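You operate a simulated robot arm through the tools that you are given. There is no shell and no other tool. Be economical: measure what you need, move in short steps, check, and stop when the job is done.

The job below is to be done with a simulated robot arm. You get a single attempt, and the scene is never put back.

JOB
Put things in order on the dining table top. At the end: the pink beaker from the dining table top stands where the blue milk carton stood; the yellow sponge from the dining table top stands where the glass stood; the blue milk carton stands where the jar (marked "OATS") stood; the glass from the dining table top is on the purple glasses case; the jar from the dining table top stands where the yellow sponge stood; whatever was shut is shut again. Leave all else as you found it, and nothing knocked over.
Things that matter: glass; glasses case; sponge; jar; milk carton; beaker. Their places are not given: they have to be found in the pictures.

It is judged by the outcome, as a careful person would: the job done as asked, and still so three seconds after it is handed in. It fails if anything else is knocked over, pushed out of place, dropped, spilled or broken.

ROBOT AND FRAMES
A 7-joint arm with a two-finger parallel gripper, fixed in place. Base frame: the origin is at the foot of the arm, x ahead of it, y to its left, z up; the work surface is at about z = 750. Readings come in mm, degrees, newtons and seconds.
With the tool pointing down near the work surface it reaches from about 200 to 680 mm from the base axis. Its first joint turns from -66.0 to 66.0 degrees. Payload 2.4 kg.
The tool frame sits at the grasp point between the pads (the TCP): z along the fingers, y along the line on which they close. The tips reach 30 mm beyond it. The gripper opens to 94 mm. The fingers are 28 mm wide and 10 mm thick; the gripper's body (50 by 96 mm) begins 55 mm behind the TCP.
Orientation is told as [roll, pitch, yaw] about the base's x, y, z axes, in that order, counted from this pose: with the fingers straight down and closing along the base's y, the tool's x points along the base's -x, its y along +y and its z along -z.

CONTROLS
- The arm moves only by the tool move_arm. Its arguments are lists of equal length, an entry for each row: "delta_rot": the turn, a rotation vector about the tool's x, y, z in units of 6 degrees (1.0 is 6 degrees), a list of three; "xyz": the shift along the tool's x, y, z in units of 30 mm (1.0 is 30 mm), a list of three; "hand": the closure in counts, from 0 (fully open) to 255 (shut). In form: {"delta_rot": [[rx, ry, rz], ...], "xyz": [[x, y, z], ...], "hand": [hand, ...]}. A call has 1 to 12 rows; each row shifts and turns the commanded pose from where the row before left it, along the tool's axes as they then stand. A call with a number of a shift or a turn outside -1 to 1 is refused whole. Rows are played at 5 a second. More than 50 mm and 8.6 degrees between two rows, or a gripper value outside its range, and nothing of the call is played. A pose out of reach is approached as far as the arm can. The call stops where the force on the tool passes 40 N (or 10 N more than at its start, if that is more) or the arm is blocked; 0.2 s more then pass. The fingers move at their own pace (about 153 mm/s each) and stop on an object; they squeeze with about 22 N. The grip force told is the motor's: it shows also when the fingers shut on nothing. Time passes only in rows, and 0.2 s behind the last, so rows that do not move let the fingers close. The reply holds the time, the measured pose of the TCP, the force on the tool along the base axes, the opening and the grip force, in the units named above and with some noise, and new pictures: "pictures" is both (left out), scene, wrist or none.
- Cameras (640 x 400 px; columns grow to the right, rows downward): "scene" is fixed at [44.3, 497.4, 1427.1]; the picture's right is [-0.59, -0.81, 0.00], its down [-0.53, 0.39, -0.75] and it looks along [0.60, -0.44, -0.66] (base axes); focal length 285 px, centre (320, 200). "wrist" rides on the gripper at [-37, 0, -58] in the tool frame; the picture's right is [0.00, -1.00, 0.00], its down [0.97, 0.00, -0.24] and it looks along [0.24, 0.00, 0.97] (tool axes); focal length 218 px, centre (320, 200).
- locate(camera, pixels): for up to 12 pixels [column, row] of the newest picture of that camera ("zoom" is the newest enlarged one), the place [x, y, z] in the base frame of the surface seen there, good to about 3 mm, but the place of the scene camera against the robot may be out by one fixed shift of up to 12 mm in any direction. No time passes.
- enlarge(camera, box): a new picture of the part [left, top, right, bottom] of that camera's present view, enlarged. No time passes.
- finish_job(): hands the job in; it is judged then, once.

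Keep the steps short. Do not move on a guess: measure, check each grasp and each placing, and mend mistakes. In all there are 80 turns and 120 pictures (those below and enlarged ones count). Leave the gripper open and the arm clear of the work at the hand-in unless told otherwise, and finish with a single line.

The tools are called after "Call:" as a command line: name --argument value ..., lists and objects as JSON in quotes. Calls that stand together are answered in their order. move_arm: Moves the arm, as the interface text tells. Its arguments: {"type":"object","properties":{"delta_rot":{"type":"array"},"xyz":{"type":"array"},"hand":{"type":"array"},"pictures":{"type":"string","enum":["both","scene","wrist","none"]}},"required":["delta_rot","xyz","hand"]} The other tools are called the same way: locate (camera, pixels) gives the place of the surface under pixels of a picture; enlarge (camera, box) takes an enlarged picture of a part of a camera's view; finish_job () hands the job in.

At the start:

```text
time_s: 0.0
ee_pos: [438.6, 28.0, 1107.3]
orientation: [0.0, -0.1, 0.0]
contact_force: [0.3, -1.3, 0.1]
finger_gap: 93.9
grip_force: 0.0
```

scene: 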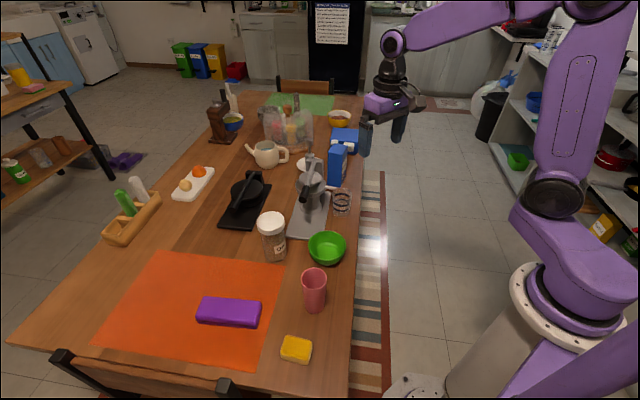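
wrist: 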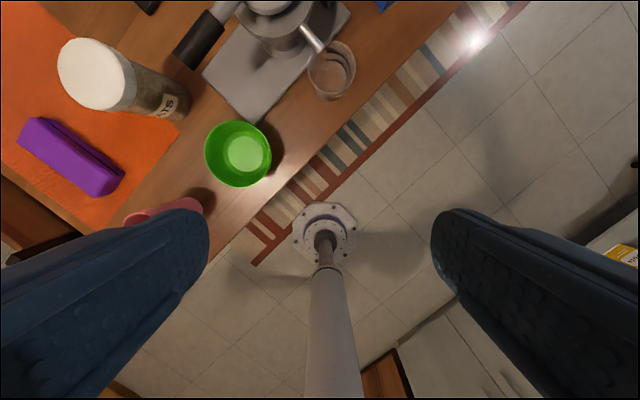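

I start by enlarging the scene around the table objects and measuring them.

Call:
enlarge --camera "scene" --box '[180, 100, 400, 240]'

Call:
enlarge --camera "scene" --box '[170, 200, 390, 390]'

Call:
locate --camera "scene" --pixels '[[271, 216], [270, 259], [314, 275], [315, 310], [296, 343], [229, 306], [327, 246], [342, 192], [342, 213], [338, 147], [337, 178], [300, 320]]'

```text
2.86 times, centred on (290, 170) of scene
```

zoom: 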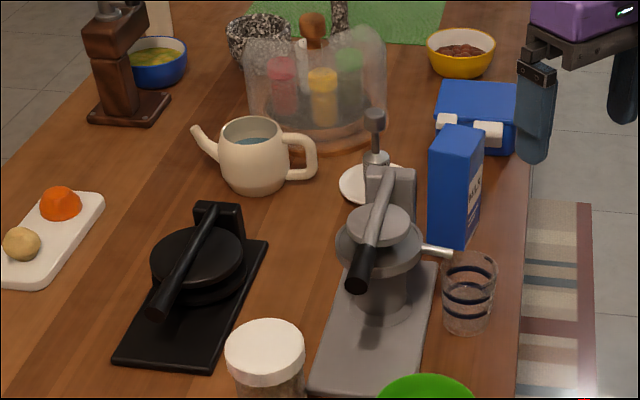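

```text
2.11 times, centred on (280, 295) of scene
```

zoom: 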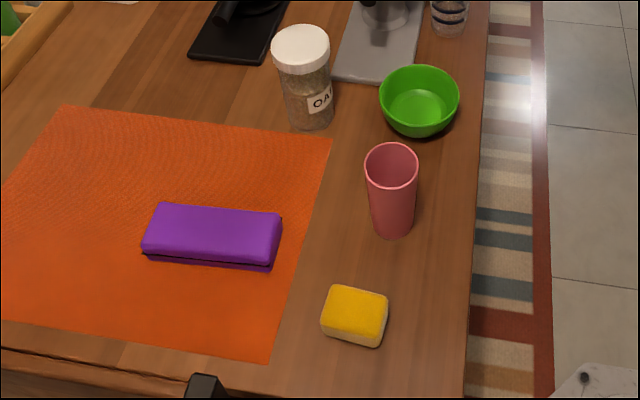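

```text
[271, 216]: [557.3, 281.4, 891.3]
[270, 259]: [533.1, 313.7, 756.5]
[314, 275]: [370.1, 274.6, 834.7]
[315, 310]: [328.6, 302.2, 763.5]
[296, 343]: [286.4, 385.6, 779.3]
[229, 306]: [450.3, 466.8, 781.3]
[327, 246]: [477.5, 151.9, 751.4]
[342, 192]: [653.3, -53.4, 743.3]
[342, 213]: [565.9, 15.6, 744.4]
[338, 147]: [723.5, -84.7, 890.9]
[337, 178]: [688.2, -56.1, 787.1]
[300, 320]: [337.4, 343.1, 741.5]
```

I see the glass near (342,203) beside the press and carton; the transparent glass reads through to the table. I move the wrist camera over it for a better measurement.

Call:
move_arm --delta_rot '[[0, 0, 0], [0, 0, 0], [0, 0, 0], [0, 0, 0], [0, 0, 0], [0, 0, 0]]' --xyz '[[-0.8, 0, 0.38], [-0.8, 0, 0.38], [-0.8, 0, 0.38], [-0.8, 0, 0.38], [-0.8, 0, 0.38], [0, 0, 0]]' --hand '[0, 0, 0, 0, 0, 0]'

```text
time_s: 1.4
ee_pos: [557.9, 26.8, 1051.0]
orientation: [-0.1, 0.0, 0.1]
contact_force: [0.8, 0.7, -0.8]
finger_gap: 94.0
grip_force: 0.0
```

scene: 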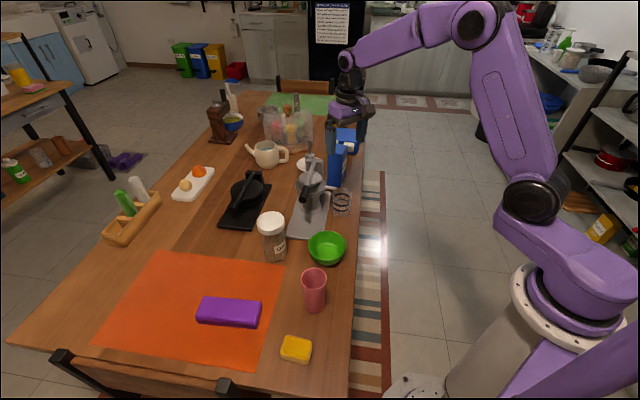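
wrist: 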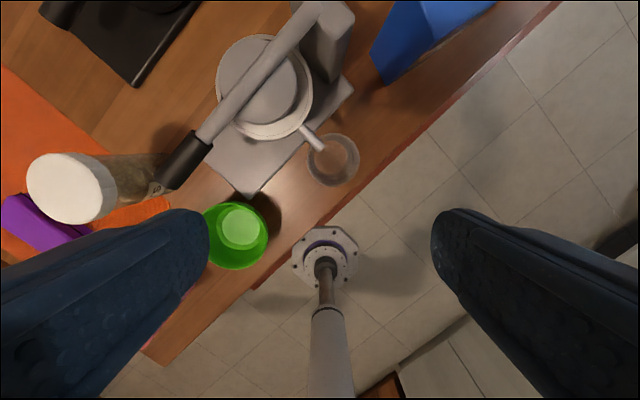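

The glass shows at about (334,160) in the wrist view, with a small rod of the press close to it. I enlarge there and measure.

Call:
enlarge --camera "wrist" --box '[200, 60, 440, 210]'

Call:
locate --camera "wrist" --pixels '[[308, 160], [359, 160], [334, 135], [334, 186], [334, 160], [325, 150], [310, 133], [323, 149], [380, 82], [420, 20], [385, 40], [371, 55]]'

```text
2.67 times, centred on (320, 135) of wrist
```

zoom: 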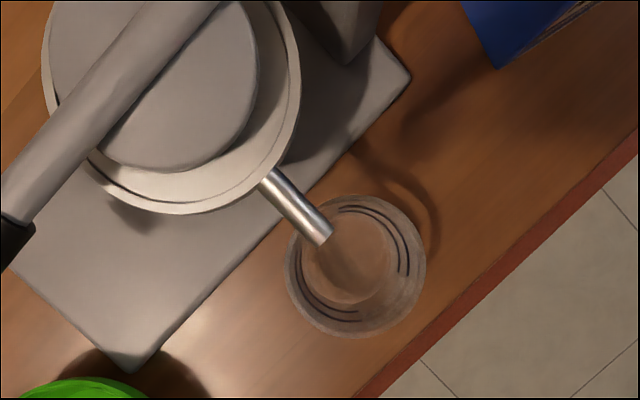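

```text
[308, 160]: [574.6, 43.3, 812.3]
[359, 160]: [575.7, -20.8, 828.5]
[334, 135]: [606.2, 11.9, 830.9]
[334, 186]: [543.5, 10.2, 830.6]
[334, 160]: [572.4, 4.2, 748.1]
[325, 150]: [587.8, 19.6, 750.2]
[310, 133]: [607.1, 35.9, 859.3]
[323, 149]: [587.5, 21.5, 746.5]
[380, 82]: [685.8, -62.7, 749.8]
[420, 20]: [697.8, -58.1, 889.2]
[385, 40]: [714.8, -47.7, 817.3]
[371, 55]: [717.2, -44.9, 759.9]
```

The glass rim is at z≈831, centre about (575,11), beneath the tip of a juicer spout, so it has to leave sideways. I measure the table edge, the spout and the surroundings.

Call:
locate --camera "wrist" --pixels '[[540, 13], [380, 152], [250, 268], [322, 150], [318, 144], [305, 126], [298, 118], [318, 152], [326, 147], [252, 190], [350, 88], [236, 228]]'

```text
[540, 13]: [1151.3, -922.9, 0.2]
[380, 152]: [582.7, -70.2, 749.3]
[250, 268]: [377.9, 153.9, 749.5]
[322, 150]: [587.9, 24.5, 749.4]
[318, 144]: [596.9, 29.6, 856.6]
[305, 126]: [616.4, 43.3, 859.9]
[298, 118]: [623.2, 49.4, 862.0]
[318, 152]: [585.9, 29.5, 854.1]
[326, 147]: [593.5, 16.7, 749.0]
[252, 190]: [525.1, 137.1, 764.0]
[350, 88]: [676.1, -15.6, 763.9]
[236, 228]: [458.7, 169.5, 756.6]
```

The table edge runs along (0.675,-0.738), and the spout tip is at about (588,25,855), 19 mm inward of the glass centre. I go to a point outside the table, then yaw 42.5° so the fingers close along the edge.

Call:
move_arm --delta_rot '[[0, 0, 0], [0, 0, 0], [0, 0, 0], [0, 0, 0], [0, 0, -0.885], [0, 0, -0.885], [0, 0, -0.885], [0, 0, -0.885], [0, 0, -0.885], [0, 0, -0.885], [0, 0, -0.885], [0, 0, -0.885]]' --xyz '[[0.58, -0.79, 0.74], [0.58, -0.79, 0.74], [0.58, -0.79, 0.74], [0.58, -0.79, 0.74], [0, 0, 0], [0, 0, 0], [0, 0, 0], [0, 0, 0], [0, 0, 0], [0, 0, 0], [0, 0, 0], [0, 0, 0]]' --hand '[0, 0, 0, 0, 0, 0, 0, 0, 0, 0, 0, 0]' --pictures "none"

Call:
move_arm --delta_rot '[[0, -1, 0], [0, -1, 0], [0, -1, 0], [0, -1, 0], [0, -1, 0], [0, -1, 0], [0, 0, 0]]' --xyz '[[0, 0, 0], [0, 0, 0], [0, 0, 0], [0, 0, 0], [0, 0, 0], [0, 0, 0], [0, 0, 0]]' --hand '[0, 0, 0, 0, 0, 0, 0]'

```text
time_s: 4.0
ee_pos: [488.2, -68.0, 961.7]
orientation: [0.0, 0.0, 42.5]
contact_force: [-0.4, 0.0, 0.1]
finger_gap: 94.1
grip_force: 0.0
```

```text
time_s: 5.6
ee_pos: [487.8, -67.0, 960.5]
orientation: [0.0, -36.0, 42.5]
contact_force: [0.5, -0.6, 0.3]
finger_gap: 94.1
grip_force: 0.0
```

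scene: 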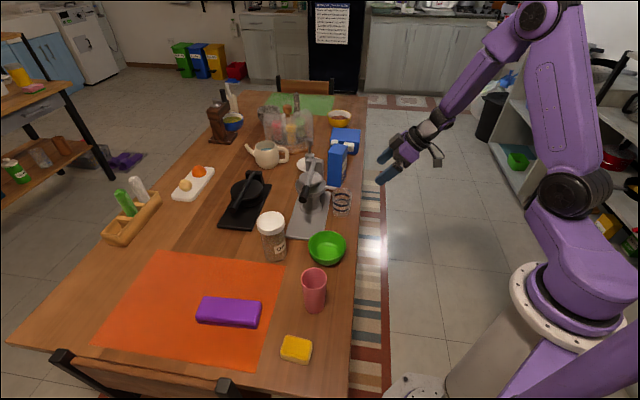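
wrist: 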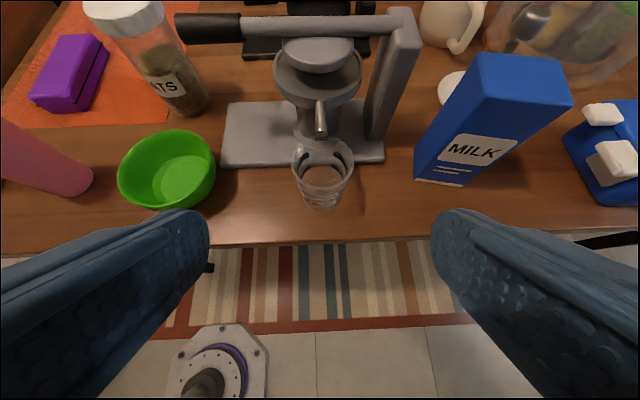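

A very good view: the glass is at (323,170) under the spout tip (320,130), the carton at (490,120). I measure both here.

Call:
locate --camera "wrist" --pixels '[[323, 208], [297, 170], [350, 170], [323, 192], [320, 135], [415, 178], [463, 187], [478, 54], [575, 100], [480, 95], [560, 65], [585, 195]]'

Call:
enlarge --camera "wrist" --box '[240, 30, 640, 280]'

```text
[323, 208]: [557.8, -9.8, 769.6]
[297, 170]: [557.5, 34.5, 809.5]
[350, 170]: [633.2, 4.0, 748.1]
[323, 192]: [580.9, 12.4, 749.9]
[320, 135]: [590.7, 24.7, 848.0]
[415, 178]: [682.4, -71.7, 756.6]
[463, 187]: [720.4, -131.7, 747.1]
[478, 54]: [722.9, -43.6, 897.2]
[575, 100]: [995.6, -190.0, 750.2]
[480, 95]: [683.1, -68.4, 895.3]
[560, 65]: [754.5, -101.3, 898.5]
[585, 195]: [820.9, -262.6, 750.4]
```

```text
1.60 times, centred on (440, 155) of wrist
```

zoom: 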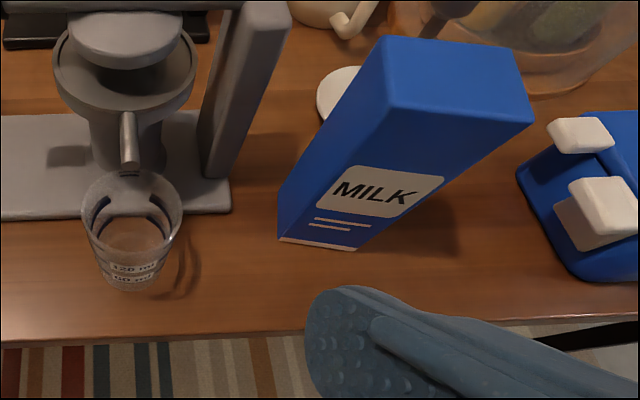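

Glass target for the TCP: (575,11.5,800), about 199 mm along the tool axis. I advance 150 mm and check the alignment.

Call:
move_arm --delta_rot '[[0, 0, 0], [0, 0, 0], [0, 0, 0], [0, 0, 0], [0, 0, 0]]' --xyz '[[0, 0, 1], [0, 0, 1], [0, 0, 1], [0, 0, 1], [0, 0, 1]]' --hand '[0, 0, 0, 0, 0]' --pictures "wrist"

```text
time_s: 6.8
ee_pos: [553.5, -8.7, 839.2]
orientation: [-0.2, -36.1, 42.5]
contact_force: [0.3, -0.6, -0.1]
finger_gap: 94.1
grip_force: 0.1
```

wrist: 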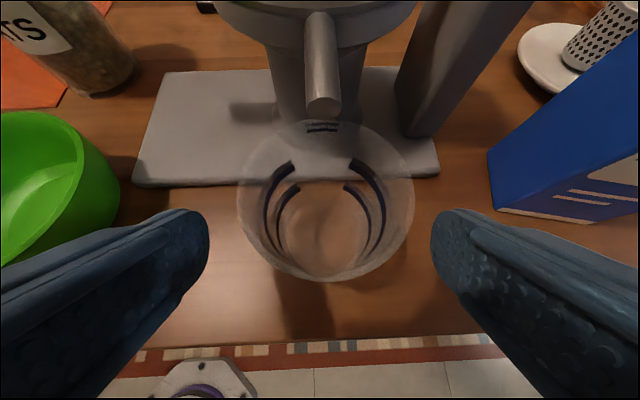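

The glass is centred between the fingers (column ~326). I advance the last 48 mm and close.

Call:
move_arm --delta_rot '[[0, 0, 0], [0, 0, 0], [0, 0, 0], [0, 0, 0], [0, 0, 0]]' --xyz '[[0, -0.05, 0.8], [0, 0, 0.8], [0, 0, 0], [0, 0, 0], [0, 0, 0]]' --hand '[0, 0, 120, 255, 255]' --pictures "wrist"

```text
time_s: 8.0
ee_pos: [574.8, 10.1, 800.5]
orientation: [0.1, -36.0, 42.5]
contact_force: [-0.4, -0.3, 0.9]
finger_gap: 67.6
grip_force: 22.0
```

wrist: 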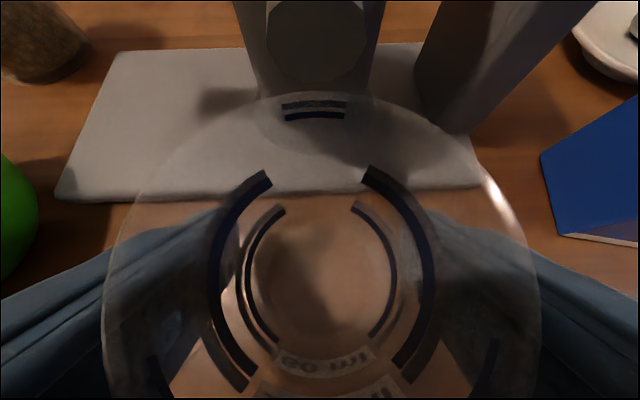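

Gripped at 67.6 mm. I lift 3 mm only and slide the glass straight outward 90 mm from under the spout.

Call:
move_arm --delta_rot '[[0, 0, 0], [0, 0, 0], [0, 0, 0], [0, 0, 0], [0, 0, 0], [0, 0, 0]]' --xyz '[[-0.06, 0, -0.081], [0.405, 0, -0.294], [0.405, 0, -0.294], [0.809, 0, -0.588], [0.809, 0, -0.588], [0.405, 0, -0.294]]' --hand '[255, 255, 255, 255, 255, 255]'

```text
time_s: 9.4
ee_pos: [497.0, -61.2, 802.3]
orientation: [0.0, -36.1, 42.5]
contact_force: [0.2, 0.1, -1.9]
finger_gap: 67.6
grip_force: 21.9
```

scene: 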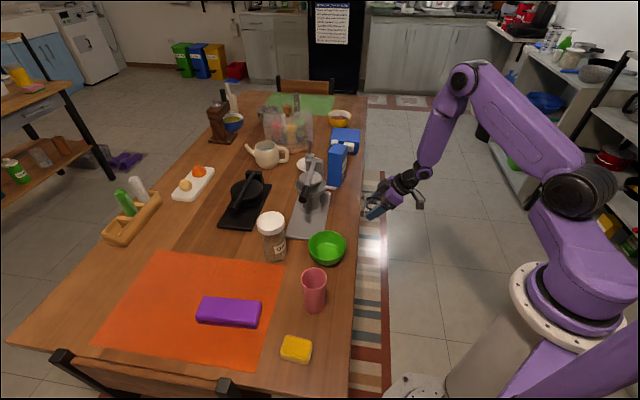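
wrist: 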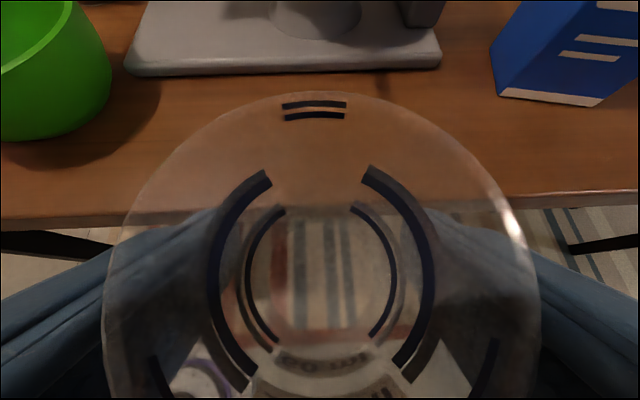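

The glass is clear. I raise it 210 mm and travel along the table toward the purple case.

Call:
move_arm --delta_rot '[[0, 0, 0], [0, 0, 0], [0, 0, 0], [0, 0, 0], [0, 0, 0], [0, 0, 0], [0, 0, 0], [0, 0, 0], [0, 0, 0], [0, 0, 0], [0, 0, 0], [0, 0, 0]]' --xyz '[[-0.588, 0, -0.809], [-0.588, 0, -0.809], [-0.588, 0, -0.809], [-0.588, 0, -0.809], [-0.588, 0, -0.809], [-0.588, 0, -0.809], [-0.588, 0, -0.809], [0, 1, 0], [0, 1, 0], [0, 1, 0], [0, 1, 0], [0, 1, 0]]' --hand '[255, 255, 255, 255, 255, 255, 255, 255, 255, 255, 255, 255]' --pictures "none"

Call:
move_arm --delta_rot '[[0, 0, 0], [0, 0, 0], [0, 0, 0], [0, 0, 0], [0, 0, 0], [0, 0, 0], [0, 0, 0], [0, 0, 0], [0, 0, 0], [0, 0, 0]]' --xyz '[[0, 1, 0], [0, 1, 0], [0, 1, 0], [0, 1, 0], [0, 1, 0], [0, 1, 0], [0, 1, 0], [0, 1, 0], [0, 1, 0], [0, 0, 0]]' --hand '[255, 255, 255, 255, 255, 255, 255, 255, 255, 255]'

```text
time_s: 12.0
ee_pos: [394.2, 48.0, 1013.4]
orientation: [0.0, -35.9, 42.4]
contact_force: [0.0, -0.5, -1.8]
finger_gap: 67.4
grip_force: 21.9
```

```text
time_s: 14.2
ee_pos: [333.9, 112.9, 1009.2]
orientation: [0.4, -36.0, 42.6]
contact_force: [-0.5, -0.3, -1.6]
finger_gap: 67.0
grip_force: 22.2
out of reach, approached as far as the arm can: row 3, 4, 5, 6, 7, 8, 9
```

scene: 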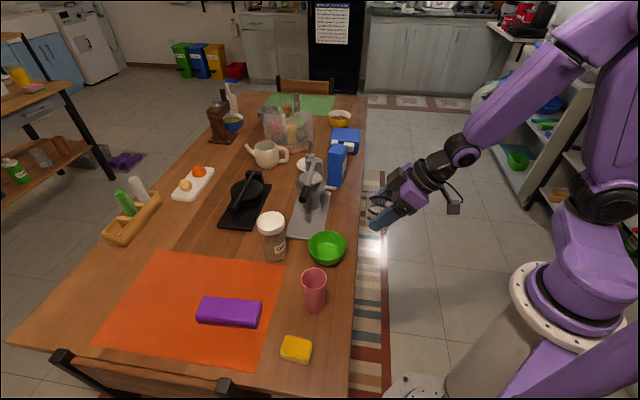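
wrist: 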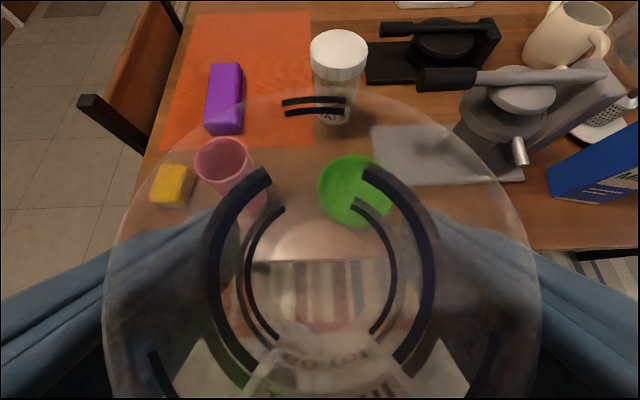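

The reach limit (too close to the base) stopped the move. From here I can see the case at (225,98) in the wrist view, so I measure it, the sponge and the jar.

Call:
enlarge --camera "wrist" --box '[140, 10, 380, 220]'

Call:
locate --camera "wrist" --pixels '[[213, 68], [238, 66], [207, 121], [237, 122], [224, 95], [242, 70], [243, 128], [338, 50], [190, 10], [310, 12], [318, 143], [164, 143]]'

Call:
locate --camera "scene" --pixels '[[205, 298], [260, 301], [199, 318], [256, 323], [229, 308], [164, 250], [284, 262], [271, 220]]'

```text
1.90 times, centred on (260, 115) of wrist
```

zoom: 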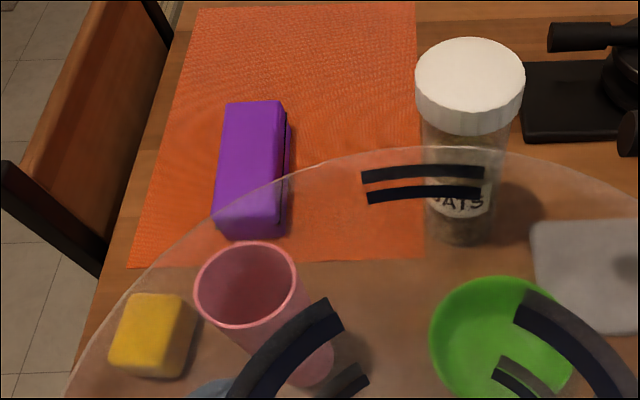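

```text
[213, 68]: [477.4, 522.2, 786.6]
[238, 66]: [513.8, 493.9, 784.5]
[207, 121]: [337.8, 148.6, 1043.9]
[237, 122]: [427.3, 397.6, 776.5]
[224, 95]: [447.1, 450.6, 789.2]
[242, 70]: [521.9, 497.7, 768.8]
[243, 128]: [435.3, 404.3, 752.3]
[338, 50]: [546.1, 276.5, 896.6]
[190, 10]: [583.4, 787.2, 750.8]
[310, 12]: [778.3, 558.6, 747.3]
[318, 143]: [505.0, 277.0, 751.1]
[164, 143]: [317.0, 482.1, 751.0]
```

```text
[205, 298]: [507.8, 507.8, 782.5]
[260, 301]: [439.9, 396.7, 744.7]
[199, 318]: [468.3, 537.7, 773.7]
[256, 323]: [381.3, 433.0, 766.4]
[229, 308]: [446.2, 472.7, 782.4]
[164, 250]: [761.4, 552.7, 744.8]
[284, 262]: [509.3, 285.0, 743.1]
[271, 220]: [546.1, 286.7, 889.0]
```

Case top z≈788, centre about (455,465), long axis along n. I move inward (away from the base) first, then along the table.

Call:
move_arm --delta_rot '[[0, 0, 0], [0, 0, 0], [0, 0, 0], [0, 0, 0]]' --xyz '[[-0.809, 0, 0.588], [-0.809, 0, 0.588], [-0.809, 0, 0.588], [-0.809, 0, 0.588]]' --hand '[255, 255, 255, 255]' --pictures "none"

```text
time_s: 15.2
ee_pos: [421.9, 193.0, 1008.3]
orientation: [0.1, -36.0, 42.5]
contact_force: [0.1, 0.2, -2.5]
finger_gap: 67.0
grip_force: 21.9
```

Call:
move_arm --delta_rot '[[0, 0, 0], [0, 0, 0], [0, 0, 0], [0, 0, 0], [0, 0, 0], [0, 0, 0], [0, 0, 0], [0, 0, 0], [0, 0, 0]]' --xyz '[[0, 0.99, 0], [0, 0.99, 0], [0, 0.99, 0], [0, 0.99, 0], [0, 0.99, 0], [0, 0.99, 0], [-0.809, 0, 0.588], [-0.405, 0, 0.294], [0, 0, 0]]' --hand '[255, 255, 255, 255, 255, 255, 255, 255, 255]'

```text
time_s: 17.2
ee_pos: [335.4, 355.2, 1008.9]
orientation: [0.0, -36.0, 42.4]
contact_force: [-0.2, 0.3, -2.4]
finger_gap: 67.2
grip_force: 22.4
```

scene: 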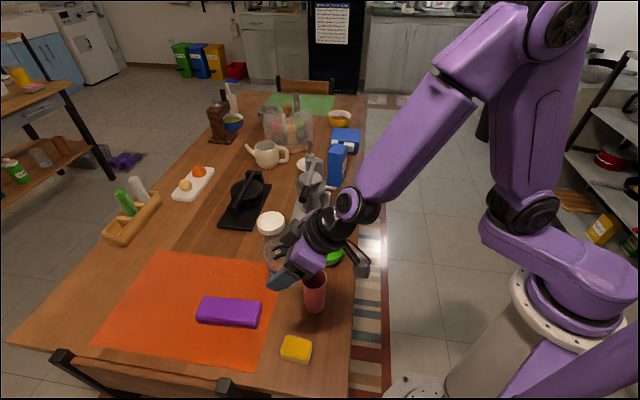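
wrist: 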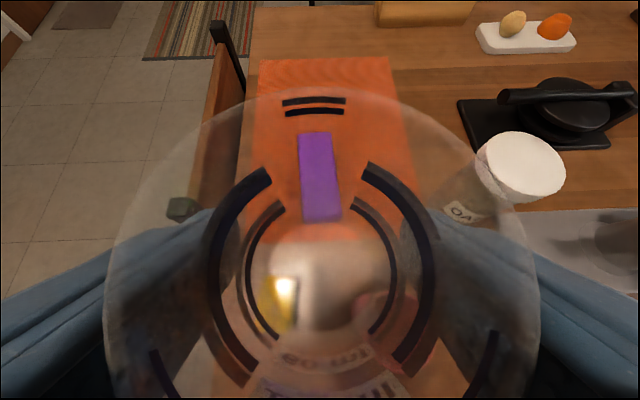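

I enlarge the case as seen through the glass to pin its centre.

Call:
enlarge --camera "wrist" --box '[240, 100, 400, 240]'

Call:
locate --camera "wrist" --pixels '[[302, 136], [329, 134], [304, 214], [337, 212], [319, 172], [305, 219], [340, 217], [301, 175], [335, 172]]'

Call:
enlarge --camera "scene" --box '[180, 270, 300, 350]'

```text
2.86 times, centred on (320, 170) of wrist
```

zoom: 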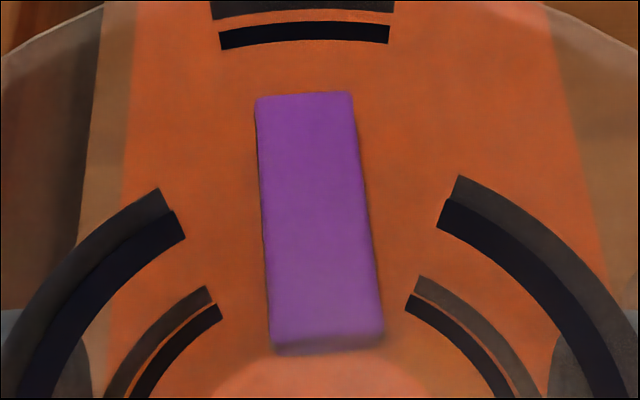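

```text
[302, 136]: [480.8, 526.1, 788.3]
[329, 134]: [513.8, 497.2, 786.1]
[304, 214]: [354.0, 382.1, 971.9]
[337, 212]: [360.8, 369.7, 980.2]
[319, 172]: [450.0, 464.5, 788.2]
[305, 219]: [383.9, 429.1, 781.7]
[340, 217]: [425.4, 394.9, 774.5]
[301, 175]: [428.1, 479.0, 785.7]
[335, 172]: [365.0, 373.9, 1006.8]
```

```text
5.00 times, centred on (240, 310) of scene
```

zoom: 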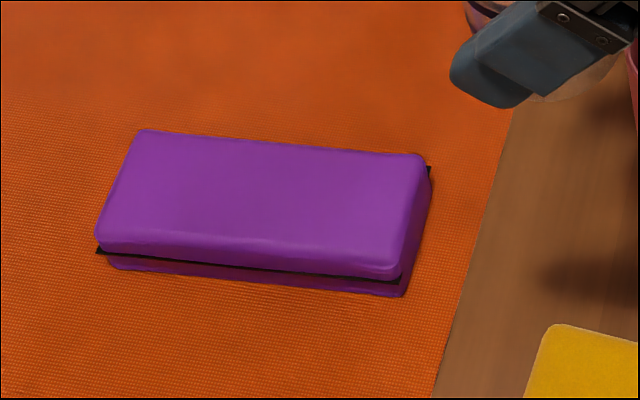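

Case centre ≈ (451,463), top z≈788. The glass bottom is 50.5 mm below the TCP. I move horizontally over the centre, then down to TCP z≈869.

Call:
move_arm --delta_rot '[[0, 0, 0], [0, 0, 0], [0, 0, 0], [0, 0, 0], [0, 0, 0], [0, 0, 0], [0, 0, 0], [0, 0, 0], [0, 0, 0], [0, 0, 0], [0, 0, 0], [0, 0, 0]]' --xyz '[[-0.707, 0.02, 0.514], [-0.707, 0, 0.514], [-0.707, 0, 0.514], [-0.707, 0, 0.514], [-0.707, 0, 0.514], [-0.707, 0, 0.514], [0.549, 0, 0.755], [0.549, 0, 0.755], [0.549, 0, 0.755], [0.549, 0, 0.755], [0.549, 0, 0.755], [0, 0, 0]]' --hand '[255, 255, 255, 255, 255, 255, 255, 255, 255, 255, 255, 255]'

```text
time_s: 19.8
ee_pos: [451.2, 461.2, 868.9]
orientation: [0.1, -36.0, 42.5]
contact_force: [0.0, 0.0, -1.6]
finger_gap: 67.1
grip_force: 21.7
```

scene: 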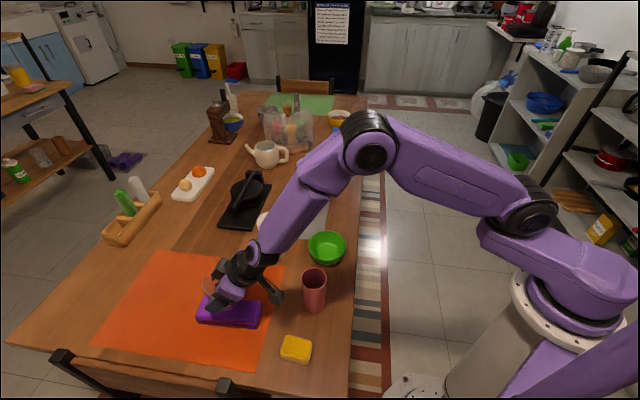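
wrist: 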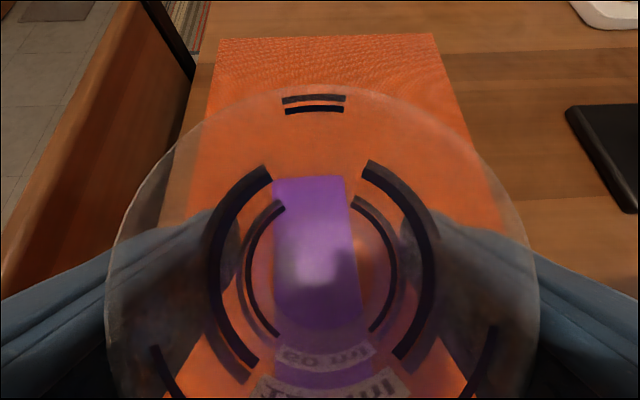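

Centred over the case. I lower 30 mm gently.

Call:
move_arm --delta_rot '[[0, 0, 0], [0, 0, 0], [0, 0, 0], [0, 0, 0], [0, 0, 0]]' --xyz '[[0.27, 0, 0.37], [0.2, 0, 0.275], [0.08, 0.02, 0.11], [0.04, 0, 0.055], [0, 0, 0]]' --hand '[255, 255, 255, 255, 255]' --pictures "scene"

Call:
enlarge --camera "scene" --box '[180, 250, 300, 340]'

```text
time_s: 21.0
ee_pos: [450.8, 461.3, 838.2]
orientation: [0.0, -36.1, 42.5]
contact_force: [0.1, 0.4, 3.1]
finger_gap: 66.9
grip_force: 22.4
```

scene: 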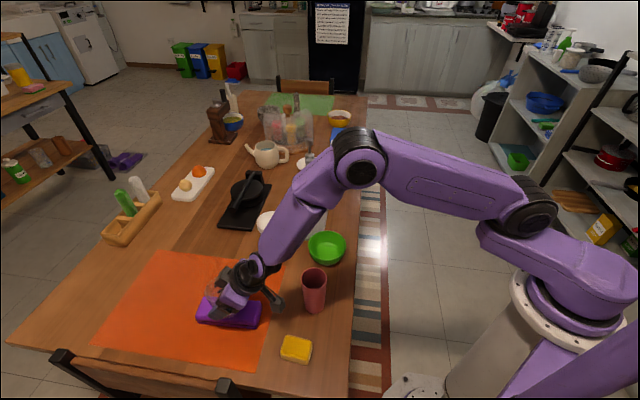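

```text
4.44 times, centred on (240, 295) of scene
```

zoom: 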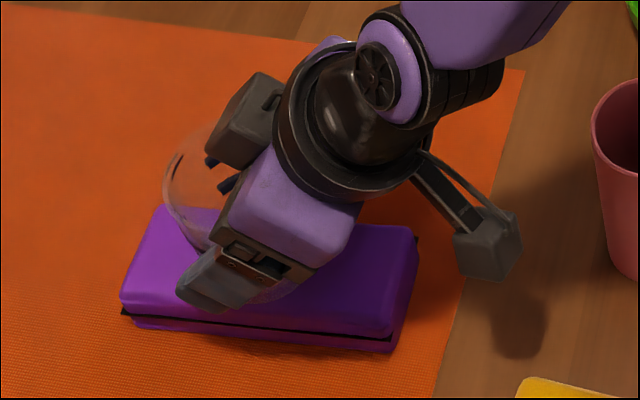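

The glass touches the case (force changed to +3 N). I measure the odd bracket sticking out at zoom (485,250) for clearance, then release slowly.

Call:
locate --camera "zoom" --pixels '[[485, 250], [455, 270], [515, 265], [240, 120], [440, 190]]'

Call:
move_arm --delta_rot '[[0, 0, 0], [0, 0, 0], [0, 0, 0], [0, 0, 0]]' --xyz '[[0, 0, 0], [0, 0, 0], [0, 0, 0], [0, 0, 0]]' --hand '[60, 0, 0, 0]' --pictures "wrist"

```text
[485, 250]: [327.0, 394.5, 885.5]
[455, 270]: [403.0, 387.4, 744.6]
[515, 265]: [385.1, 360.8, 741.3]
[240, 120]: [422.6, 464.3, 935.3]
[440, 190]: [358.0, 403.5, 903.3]
```

```text
time_s: 22.0
ee_pos: [449.7, 462.1, 838.1]
orientation: [0.0, -36.1, 42.5]
contact_force: [-0.7, 1.0, 0.1]
finger_gap: 94.0
grip_force: 0.1
```

wrist: 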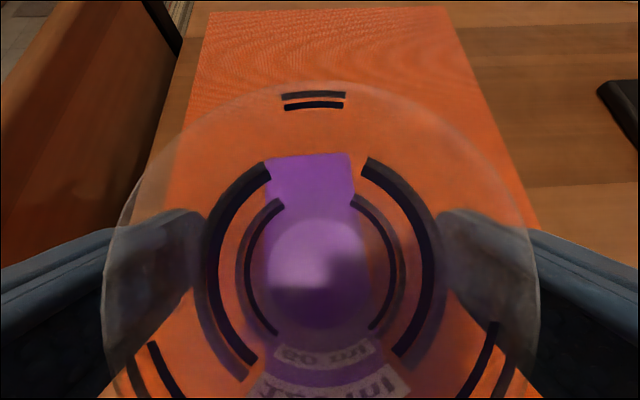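

The glass stands released. I back off along the tool axis 120 mm, check it, then move toward the sponge.

Call:
move_arm --delta_rot '[[0, 0, 0], [0, 0, 0], [0, 0, 0], [0, 0, 0], [0, 0, 0], [0, 0, 0], [0, 0, 0], [0, 0, 0], [0, 0, 0], [0, 0, 0], [0, 0, 0], [0, 0, 0]]' --xyz '[[0, 0, -0.5], [0, 0, -1], [0, 0, -1], [0, 0, -1], [0, 0, -0.5], [0, 0.87, 0], [0, 0.87, 0], [0.809, 0, -0.588], [0.809, 0, -0.588], [0.809, 0, -0.588], [0.809, 0, -0.588], [0, 0, 0]]' --hand '[0, 0, 0, 0, 0, 0, 0, 0, 0, 0, 0, 0]'

```text
time_s: 24.6
ee_pos: [273.9, 372.2, 937.3]
orientation: [0.1, -36.0, 42.4]
contact_force: [-1.1, -0.6, -0.1]
finger_gap: 94.3
grip_force: 0.1
```

scene: 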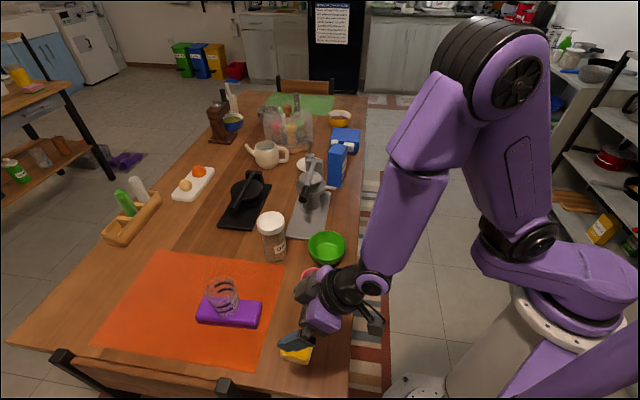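
wrist: 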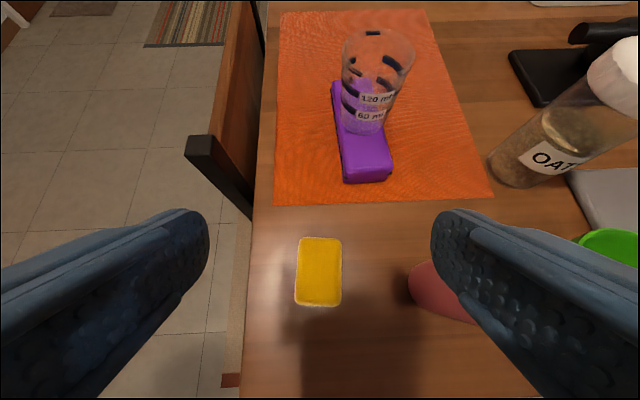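

The glass stands well on the case. The sponge is at (319,272), long side along my tool x. I measure it, the beaker, and the jar.

Call:
locate --camera "wrist" --pixels '[[300, 241], [340, 240], [297, 302], [340, 303], [319, 272], [297, 305], [341, 307], [350, 320], [425, 270], [412, 290], [490, 160], [520, 185]]'

Call:
enlarge --camera "wrist" --box '[240, 200, 480, 350]'

```text
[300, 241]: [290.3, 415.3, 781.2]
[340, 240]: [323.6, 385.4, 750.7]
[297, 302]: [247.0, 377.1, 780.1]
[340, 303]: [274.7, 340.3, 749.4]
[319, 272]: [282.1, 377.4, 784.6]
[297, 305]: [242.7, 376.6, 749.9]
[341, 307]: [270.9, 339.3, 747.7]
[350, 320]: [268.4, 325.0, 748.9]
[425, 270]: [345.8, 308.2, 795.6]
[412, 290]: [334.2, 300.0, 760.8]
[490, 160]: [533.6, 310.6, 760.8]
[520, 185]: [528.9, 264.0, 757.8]
```

```text
2.67 times, centred on (360, 275) of wrist
```

zoom: 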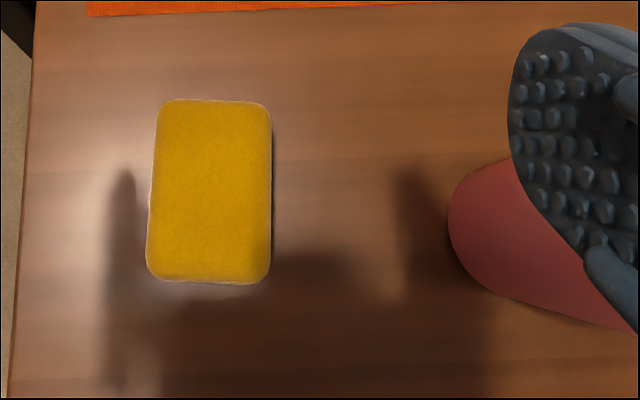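

Sponge centre ≈ (282,377), top z 785, ~46 wide. The beaker's near edge is ~75 mm away, so I part-close to ~68 mm. I go straight down 121 mm and check.

Call:
move_arm --delta_rot '[[0, 0, 0], [0, 0, 0], [0, 0, 0], [0, 0, 0], [0, 0, 0]]' --xyz '[[0.588, -0.05, 0.809], [0.588, 0, 0.809], [0.588, 0, 0.809], [0.588, 0, 0.809], [0, 0, 0]]' --hand '[70, 70, 70, 70, 70]' --pictures "wrist"

```text
time_s: 25.8
ee_pos: [276.6, 370.0, 814.4]
orientation: [0.1, -35.9, 42.5]
contact_force: [0.4, -0.3, -0.2]
finger_gap: 67.9
grip_force: 0.0
```

wrist: 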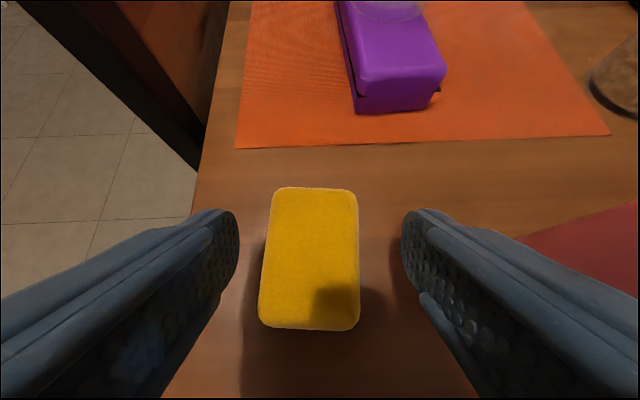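

Good. I lower the last 28 mm (with small corrections) and close.

Call:
move_arm --delta_rot '[[0, 0, 0], [0, 0, 0], [0, 0, 0], [0, 0, 0], [0, 0, 0]]' --xyz '[[0.5, 0.07, 0.64], [0.12, 0, 0.12], [0, 0, 0], [0, 0, 0], [0, 0, 0]]' --hand '[70, 70, 160, 255, 255]' --pictures "wrist"

```text
time_s: 27.0
ee_pos: [272.6, 370.6, 786.9]
orientation: [0.1, -36.0, 42.5]
contact_force: [-0.1, -0.2, 0.7]
finger_gap: 48.5
grip_force: 22.5
```

wrist: 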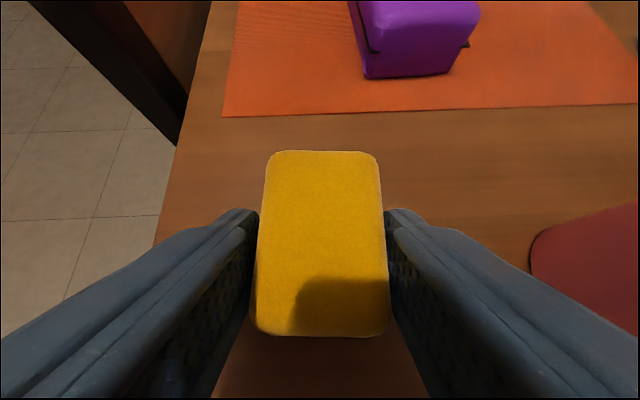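

Gripped at 48.5 mm; sponge centre is 11.6 mm inward of the TCP. I lift 150 mm and travel along the table, ending outside the glass's old place.

Call:
move_arm --delta_rot '[[0, 0, 0], [0, 0, 0], [0, 0, 0], [0, 0, 0], [0, 0, 0], [0, 0, 0], [0, 0, 0], [0, 0, 0], [0, 0, 0], [0, 0, 0], [0, 0, 0], [0, 0, 0]]' --xyz '[[-0.588, 0, -0.809], [-0.588, 0, -0.809], [-0.588, 0, -0.809], [-0.588, 0, -0.809], [-0.588, 0, -0.809], [0, -1, 0], [0, -1, 0], [0, -1, 0], [0, -1, 0], [0, -1, 0], [0, -1, 0], [0, -1, 0]]' --hand '[255, 255, 255, 255, 255, 255, 255, 255, 255, 255, 255, 255]' --pictures "none"

Call:
move_arm --delta_rot '[[0, 0, 0], [0, 0, 0], [0, 0, 0], [0, 0, 0], [0, 0, 0], [0, 0, 0], [0, 0, 0], [0, 0, 0], [0, 0, 0], [0, 0, 0]]' --xyz '[[0, -1, 0], [0.337, -0.96, -0.245], [0.337, -0.96, -0.245], [0.337, -0.96, -0.245], [0.337, -0.96, -0.245], [0.337, -0.96, -0.245], [0.337, -0.96, -0.245], [0.337, -0.96, -0.245], [0.337, -0.96, -0.245], [0, 0, 0]]' --hand '[255, 255, 255, 255, 255, 255, 255, 255, 255, 255]'

```text
time_s: 29.6
ee_pos: [414.7, 215.8, 936.2]
orientation: [0.1, -35.9, 42.6]
contact_force: [-1.7, -0.9, -0.7]
finger_gap: 48.2
grip_force: 22.1
```

```text
time_s: 31.8
ee_pos: [516.7, -44.6, 936.2]
orientation: [0.1, -36.0, 42.5]
contact_force: [-0.2, -0.4, -0.1]
finger_gap: 48.1
grip_force: 21.6
```

scene: 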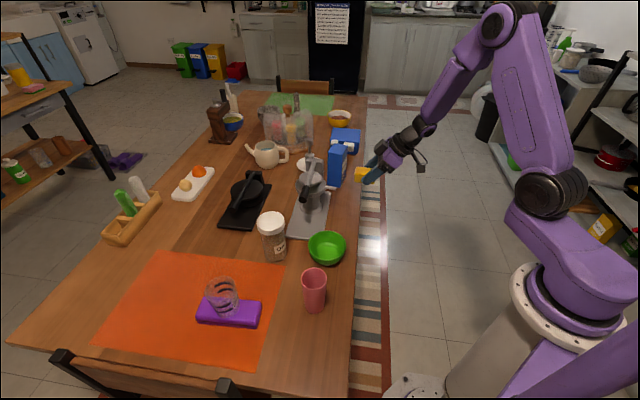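
wrist: 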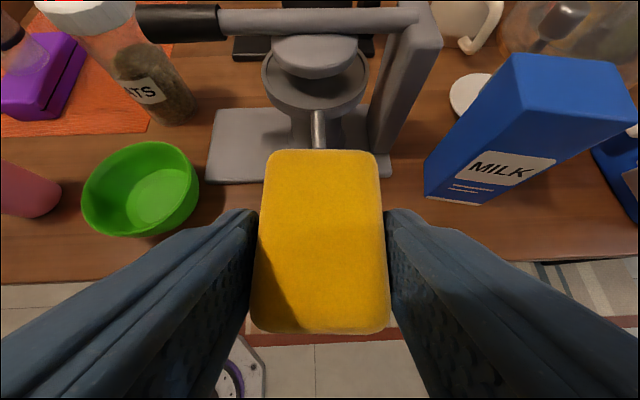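

Spout clear ahead. I lower to TCP z≈793 outside the table edge, then slide in 69 mm under the spout.

Call:
move_arm --delta_rot '[[0, 0, 0], [0, 0, 0], [0, 0, 0], [0, 0, 0], [0, 0, 0], [0, 0, 0], [0, 0, 0], [0, 0, 0], [0, 0, 0], [0, 0, 0]]' --xyz '[[0.5606, 0.02, 0.771], [0.5606, 0.02, 0.771], [0.5606, 0.02, 0.771], [0.5606, 0, 0.771], [0.5606, 0, 0.771], [-0.467, 0, 0.34], [-0.467, 0, 0.34], [-0.467, 0, 0.34], [-0.467, 0, 0.34], [0, 0, 0]]' --hand '[255, 255, 255, 255, 255, 255, 255, 255, 255, 255]'

```text
time_s: 34.0
ee_pos: [567.0, 4.9, 792.5]
orientation: [0.0, -36.0, 42.5]
contact_force: [-0.5, 0.0, 0.3]
finger_gap: 48.3
grip_force: 21.9
```

scene: 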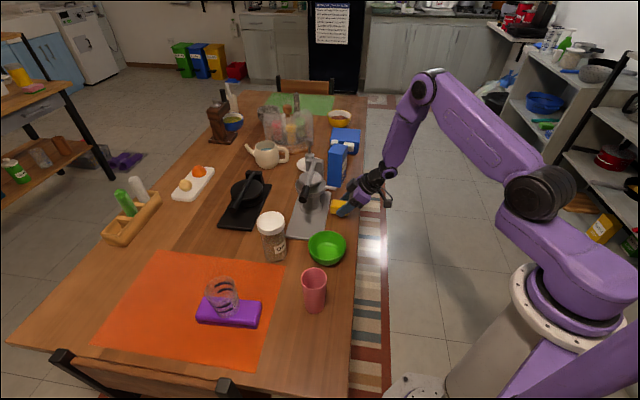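
wrist: 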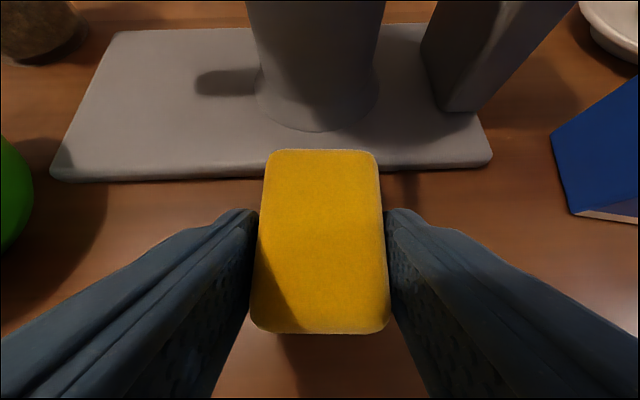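

The sponge's far end is only ~1–2 mm from the juicer's plate, so I back off 5 mm outward, then lower 5.5 mm onto the table.

Call:
move_arm --delta_rot '[[0, 0, 0], [0, 0, 0], [0, 0, 0], [0, 0, 0]]' --xyz '[[0.135, 0, -0.098], [0.06, 0, 0.081], [0.05, 0, 0.07], [0, 0, 0]]' --hand '[255, 255, 255, 255]' --pictures "wrist"

```text
time_s: 35.0
ee_pos: [563.4, 1.2, 787.6]
orientation: [0.1, -35.9, 42.5]
contact_force: [-0.3, -0.2, -1.2]
finger_gap: 48.4
grip_force: 21.8
```

wrist: 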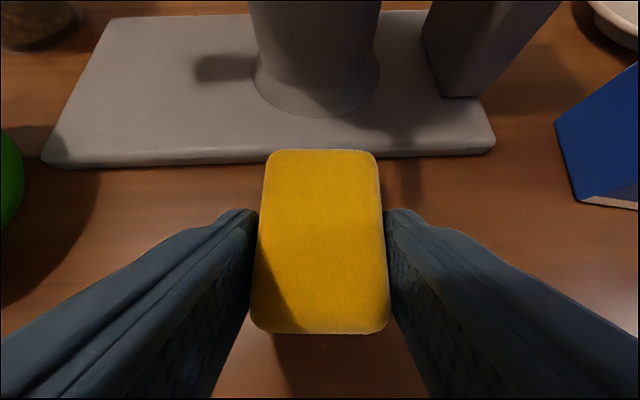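

Now at the same height as the sponge was gripped. I lower 0.7 mm, release, and slide back outward and up.

Call:
move_arm --delta_rot '[[0, 0, 0], [0, 0, 0], [0, 0, 0], [0, 0, 0], [0, 0, 0], [0, 0, 0], [0, 0, 0], [0, 0, 0], [0, 0, 0], [0, 0, 0], [0, 0, 0]]' --xyz '[[0.015, 0, 0.02], [0, 0, 0], [0, 0, 0], [0, 0, -0.3], [0.5, 0, -0.9], [0.5, 0, -0.9], [0, 0, -1], [0, 0, -1], [0, 0, -1], [0, -0.5, -0.3], [0, 0, 0]]' --hand '[255, 120, 40, 40, 40, 0, 0, 0, 0, 0, 0]'

```text
time_s: 37.4
ee_pos: [485.5, -89.9, 899.8]
orientation: [0.0, -36.0, 42.4]
contact_force: [0.5, 0.2, -0.7]
finger_gap: 94.0
grip_force: 0.0
```

scene: 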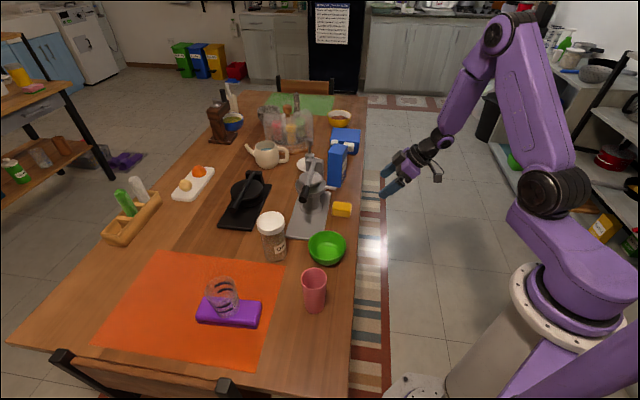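
wrist: 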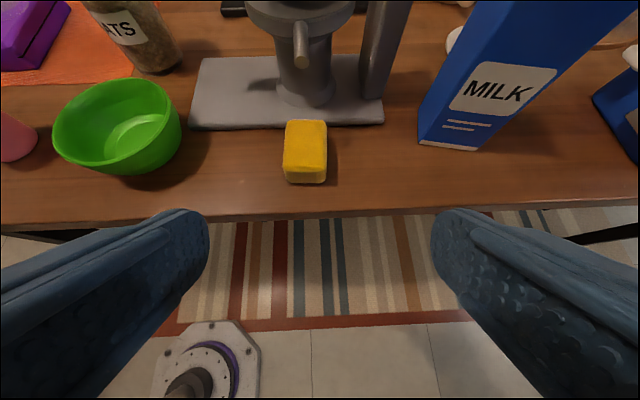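

The sponge sits where the glass was. I verify its position, and measure the jar, and the juicer's handle that reaches toward the jar.

Call:
locate --camera "wrist" --pixels '[[306, 133], [287, 160], [325, 160], [306, 180]]'

Call:
enlarge --camera "scene" --box '[230, 150, 370, 270]'

Call:
locate --camera "scene" --pixels '[[302, 198], [305, 185], [300, 203], [271, 218], [259, 222], [284, 222], [272, 212], [314, 275]]'

```text
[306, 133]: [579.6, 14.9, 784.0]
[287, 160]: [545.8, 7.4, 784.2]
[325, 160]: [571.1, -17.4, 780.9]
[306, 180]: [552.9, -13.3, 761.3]
```

```text
3.33 times, centred on (300, 210) of scene
```

zoom: 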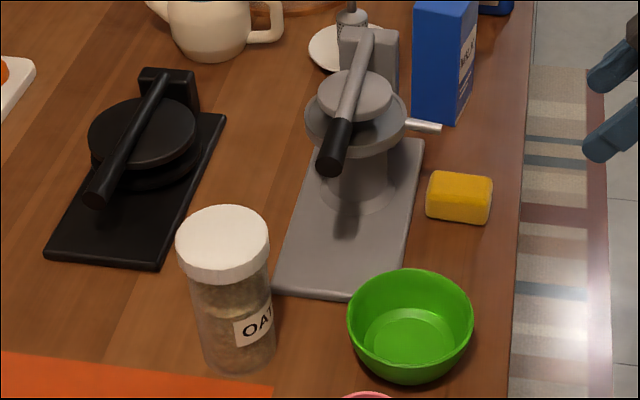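

```text
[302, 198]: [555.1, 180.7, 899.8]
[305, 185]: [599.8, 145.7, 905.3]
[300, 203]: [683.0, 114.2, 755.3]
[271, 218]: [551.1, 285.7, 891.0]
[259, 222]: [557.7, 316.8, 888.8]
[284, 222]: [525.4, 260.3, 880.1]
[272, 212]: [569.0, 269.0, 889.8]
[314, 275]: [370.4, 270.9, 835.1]
```

Sponge is within ~5 mm of the glass's place. The jar (lid ≈ (547,278), top z≈897) comes next; I go to a viewing pose in front of it.

Call:
move_arm --delta_rot '[[0, 0, 0], [0, 0, 0], [0, 0, 0], [0, 0, 0], [0, 0, 0], [0, 0, 0], [0, 0, 0], [0, 0, 0], [0, 0, 0], [0, 0, 0], [0, 0, 0], [0, 0, 0]]' --xyz '[[-0.588, 0, -0.809], [-0.588, 0, -0.809], [-0.588, 0, -0.809], [-0.588, 0, -0.809], [-0.345, 0.958, 0.251], [-0.345, 0.958, 0.251], [-0.345, 0.958, 0.251], [-0.345, 0.958, 0.251], [-0.345, 0.958, 0.251], [-0.345, 0.958, 0.251], [-0.345, 0.958, 0.251], [-0.345, 0.958, 0.251]]' --hand '[0, 0, 0, 0, 0, 0, 0, 0, 0, 0, 0, 0]' --pictures "wrist"

```text
time_s: 40.0
ee_pos: [405.6, 147.7, 1020.0]
orientation: [0.0, -36.0, 42.5]
contact_force: [-0.3, -0.1, 0.2]
finger_gap: 93.8
grip_force: 0.0
```

wrist: 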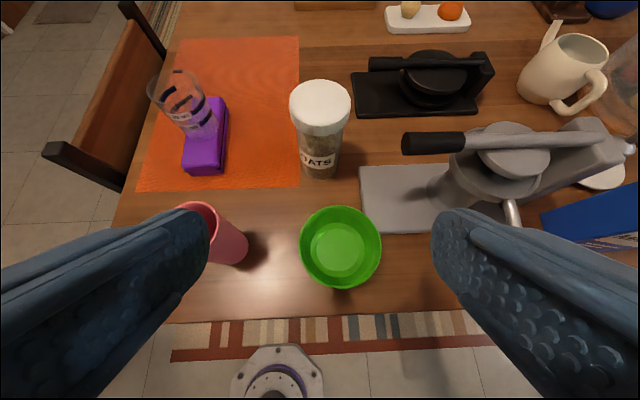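

Call:
locate --camera "wrist" --pixels '[[291, 100], [349, 102], [320, 82], [320, 119], [320, 100], [318, 176], [303, 165], [336, 163], [320, 135], [302, 145], [406, 143], [455, 140]]'

Call:
enlarge --camera "wrist" --box '[260, 60, 420, 190]'

```text
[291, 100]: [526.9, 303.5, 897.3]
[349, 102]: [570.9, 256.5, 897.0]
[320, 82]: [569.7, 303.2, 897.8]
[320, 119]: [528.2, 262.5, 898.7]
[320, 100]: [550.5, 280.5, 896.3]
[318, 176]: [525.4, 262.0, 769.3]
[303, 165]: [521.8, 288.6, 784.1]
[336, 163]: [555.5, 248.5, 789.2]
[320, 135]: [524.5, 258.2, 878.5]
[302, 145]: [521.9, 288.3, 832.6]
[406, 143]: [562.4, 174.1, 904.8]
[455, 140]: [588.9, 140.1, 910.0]
```

```text
3.08 times, centred on (340, 125) of wrist
```

zoom: 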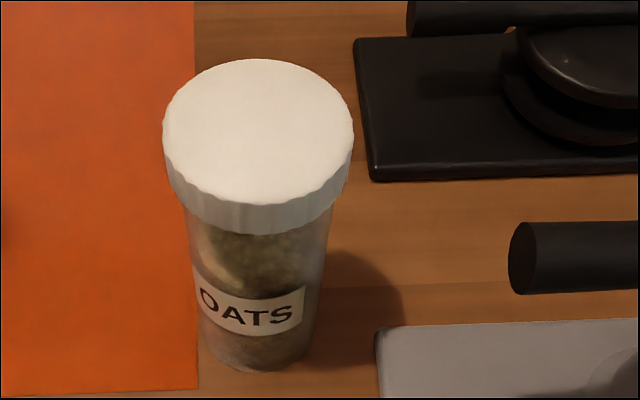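

Lid centre ≈ (549,281), top 897, diameter ~64; the body is narrower, so I grip on the lid rim. I move above/outside it and approach along the tool axis, stopping ~29 mm short.

Call:
move_arm --delta_rot '[[0, 0, 0], [0, 0, 0], [0, 0, 0], [0, 0, 0], [0, 0, 0], [0, 0, 0], [0, 0, 0], [0, 0, 0], [0, 0, 0], [0, 0, 0]]' --xyz '[[-0.634, 0.05, 0.461], [-0.634, 0, 0.461], [-0.634, 0, 0.461], [-0.634, 0, 0.461], [0, 0, 0.96], [0, 0, 0.96], [0, 0, 0.96], [0, 0, 0.96], [0, 0, 0.96], [0, 0, 0]]' --hand '[0, 0, 0, 0, 0, 0, 0, 0, 0, 0]' --pictures "wrist"

```text
time_s: 42.2
ee_pos: [535.9, 269.6, 903.0]
orientation: [0.0, -36.0, 42.5]
contact_force: [-0.5, 0.3, 1.0]
finger_gap: 94.0
grip_force: 0.1
```

wrist: 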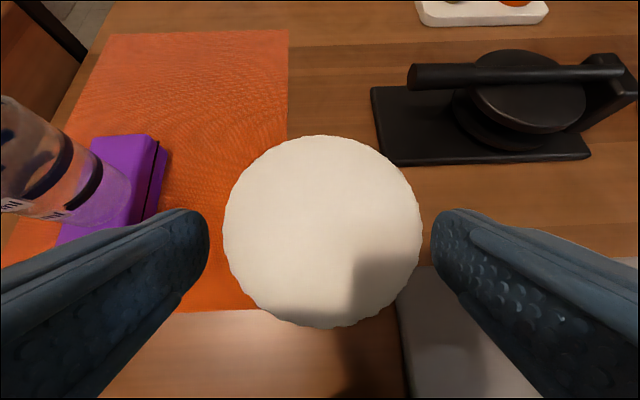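

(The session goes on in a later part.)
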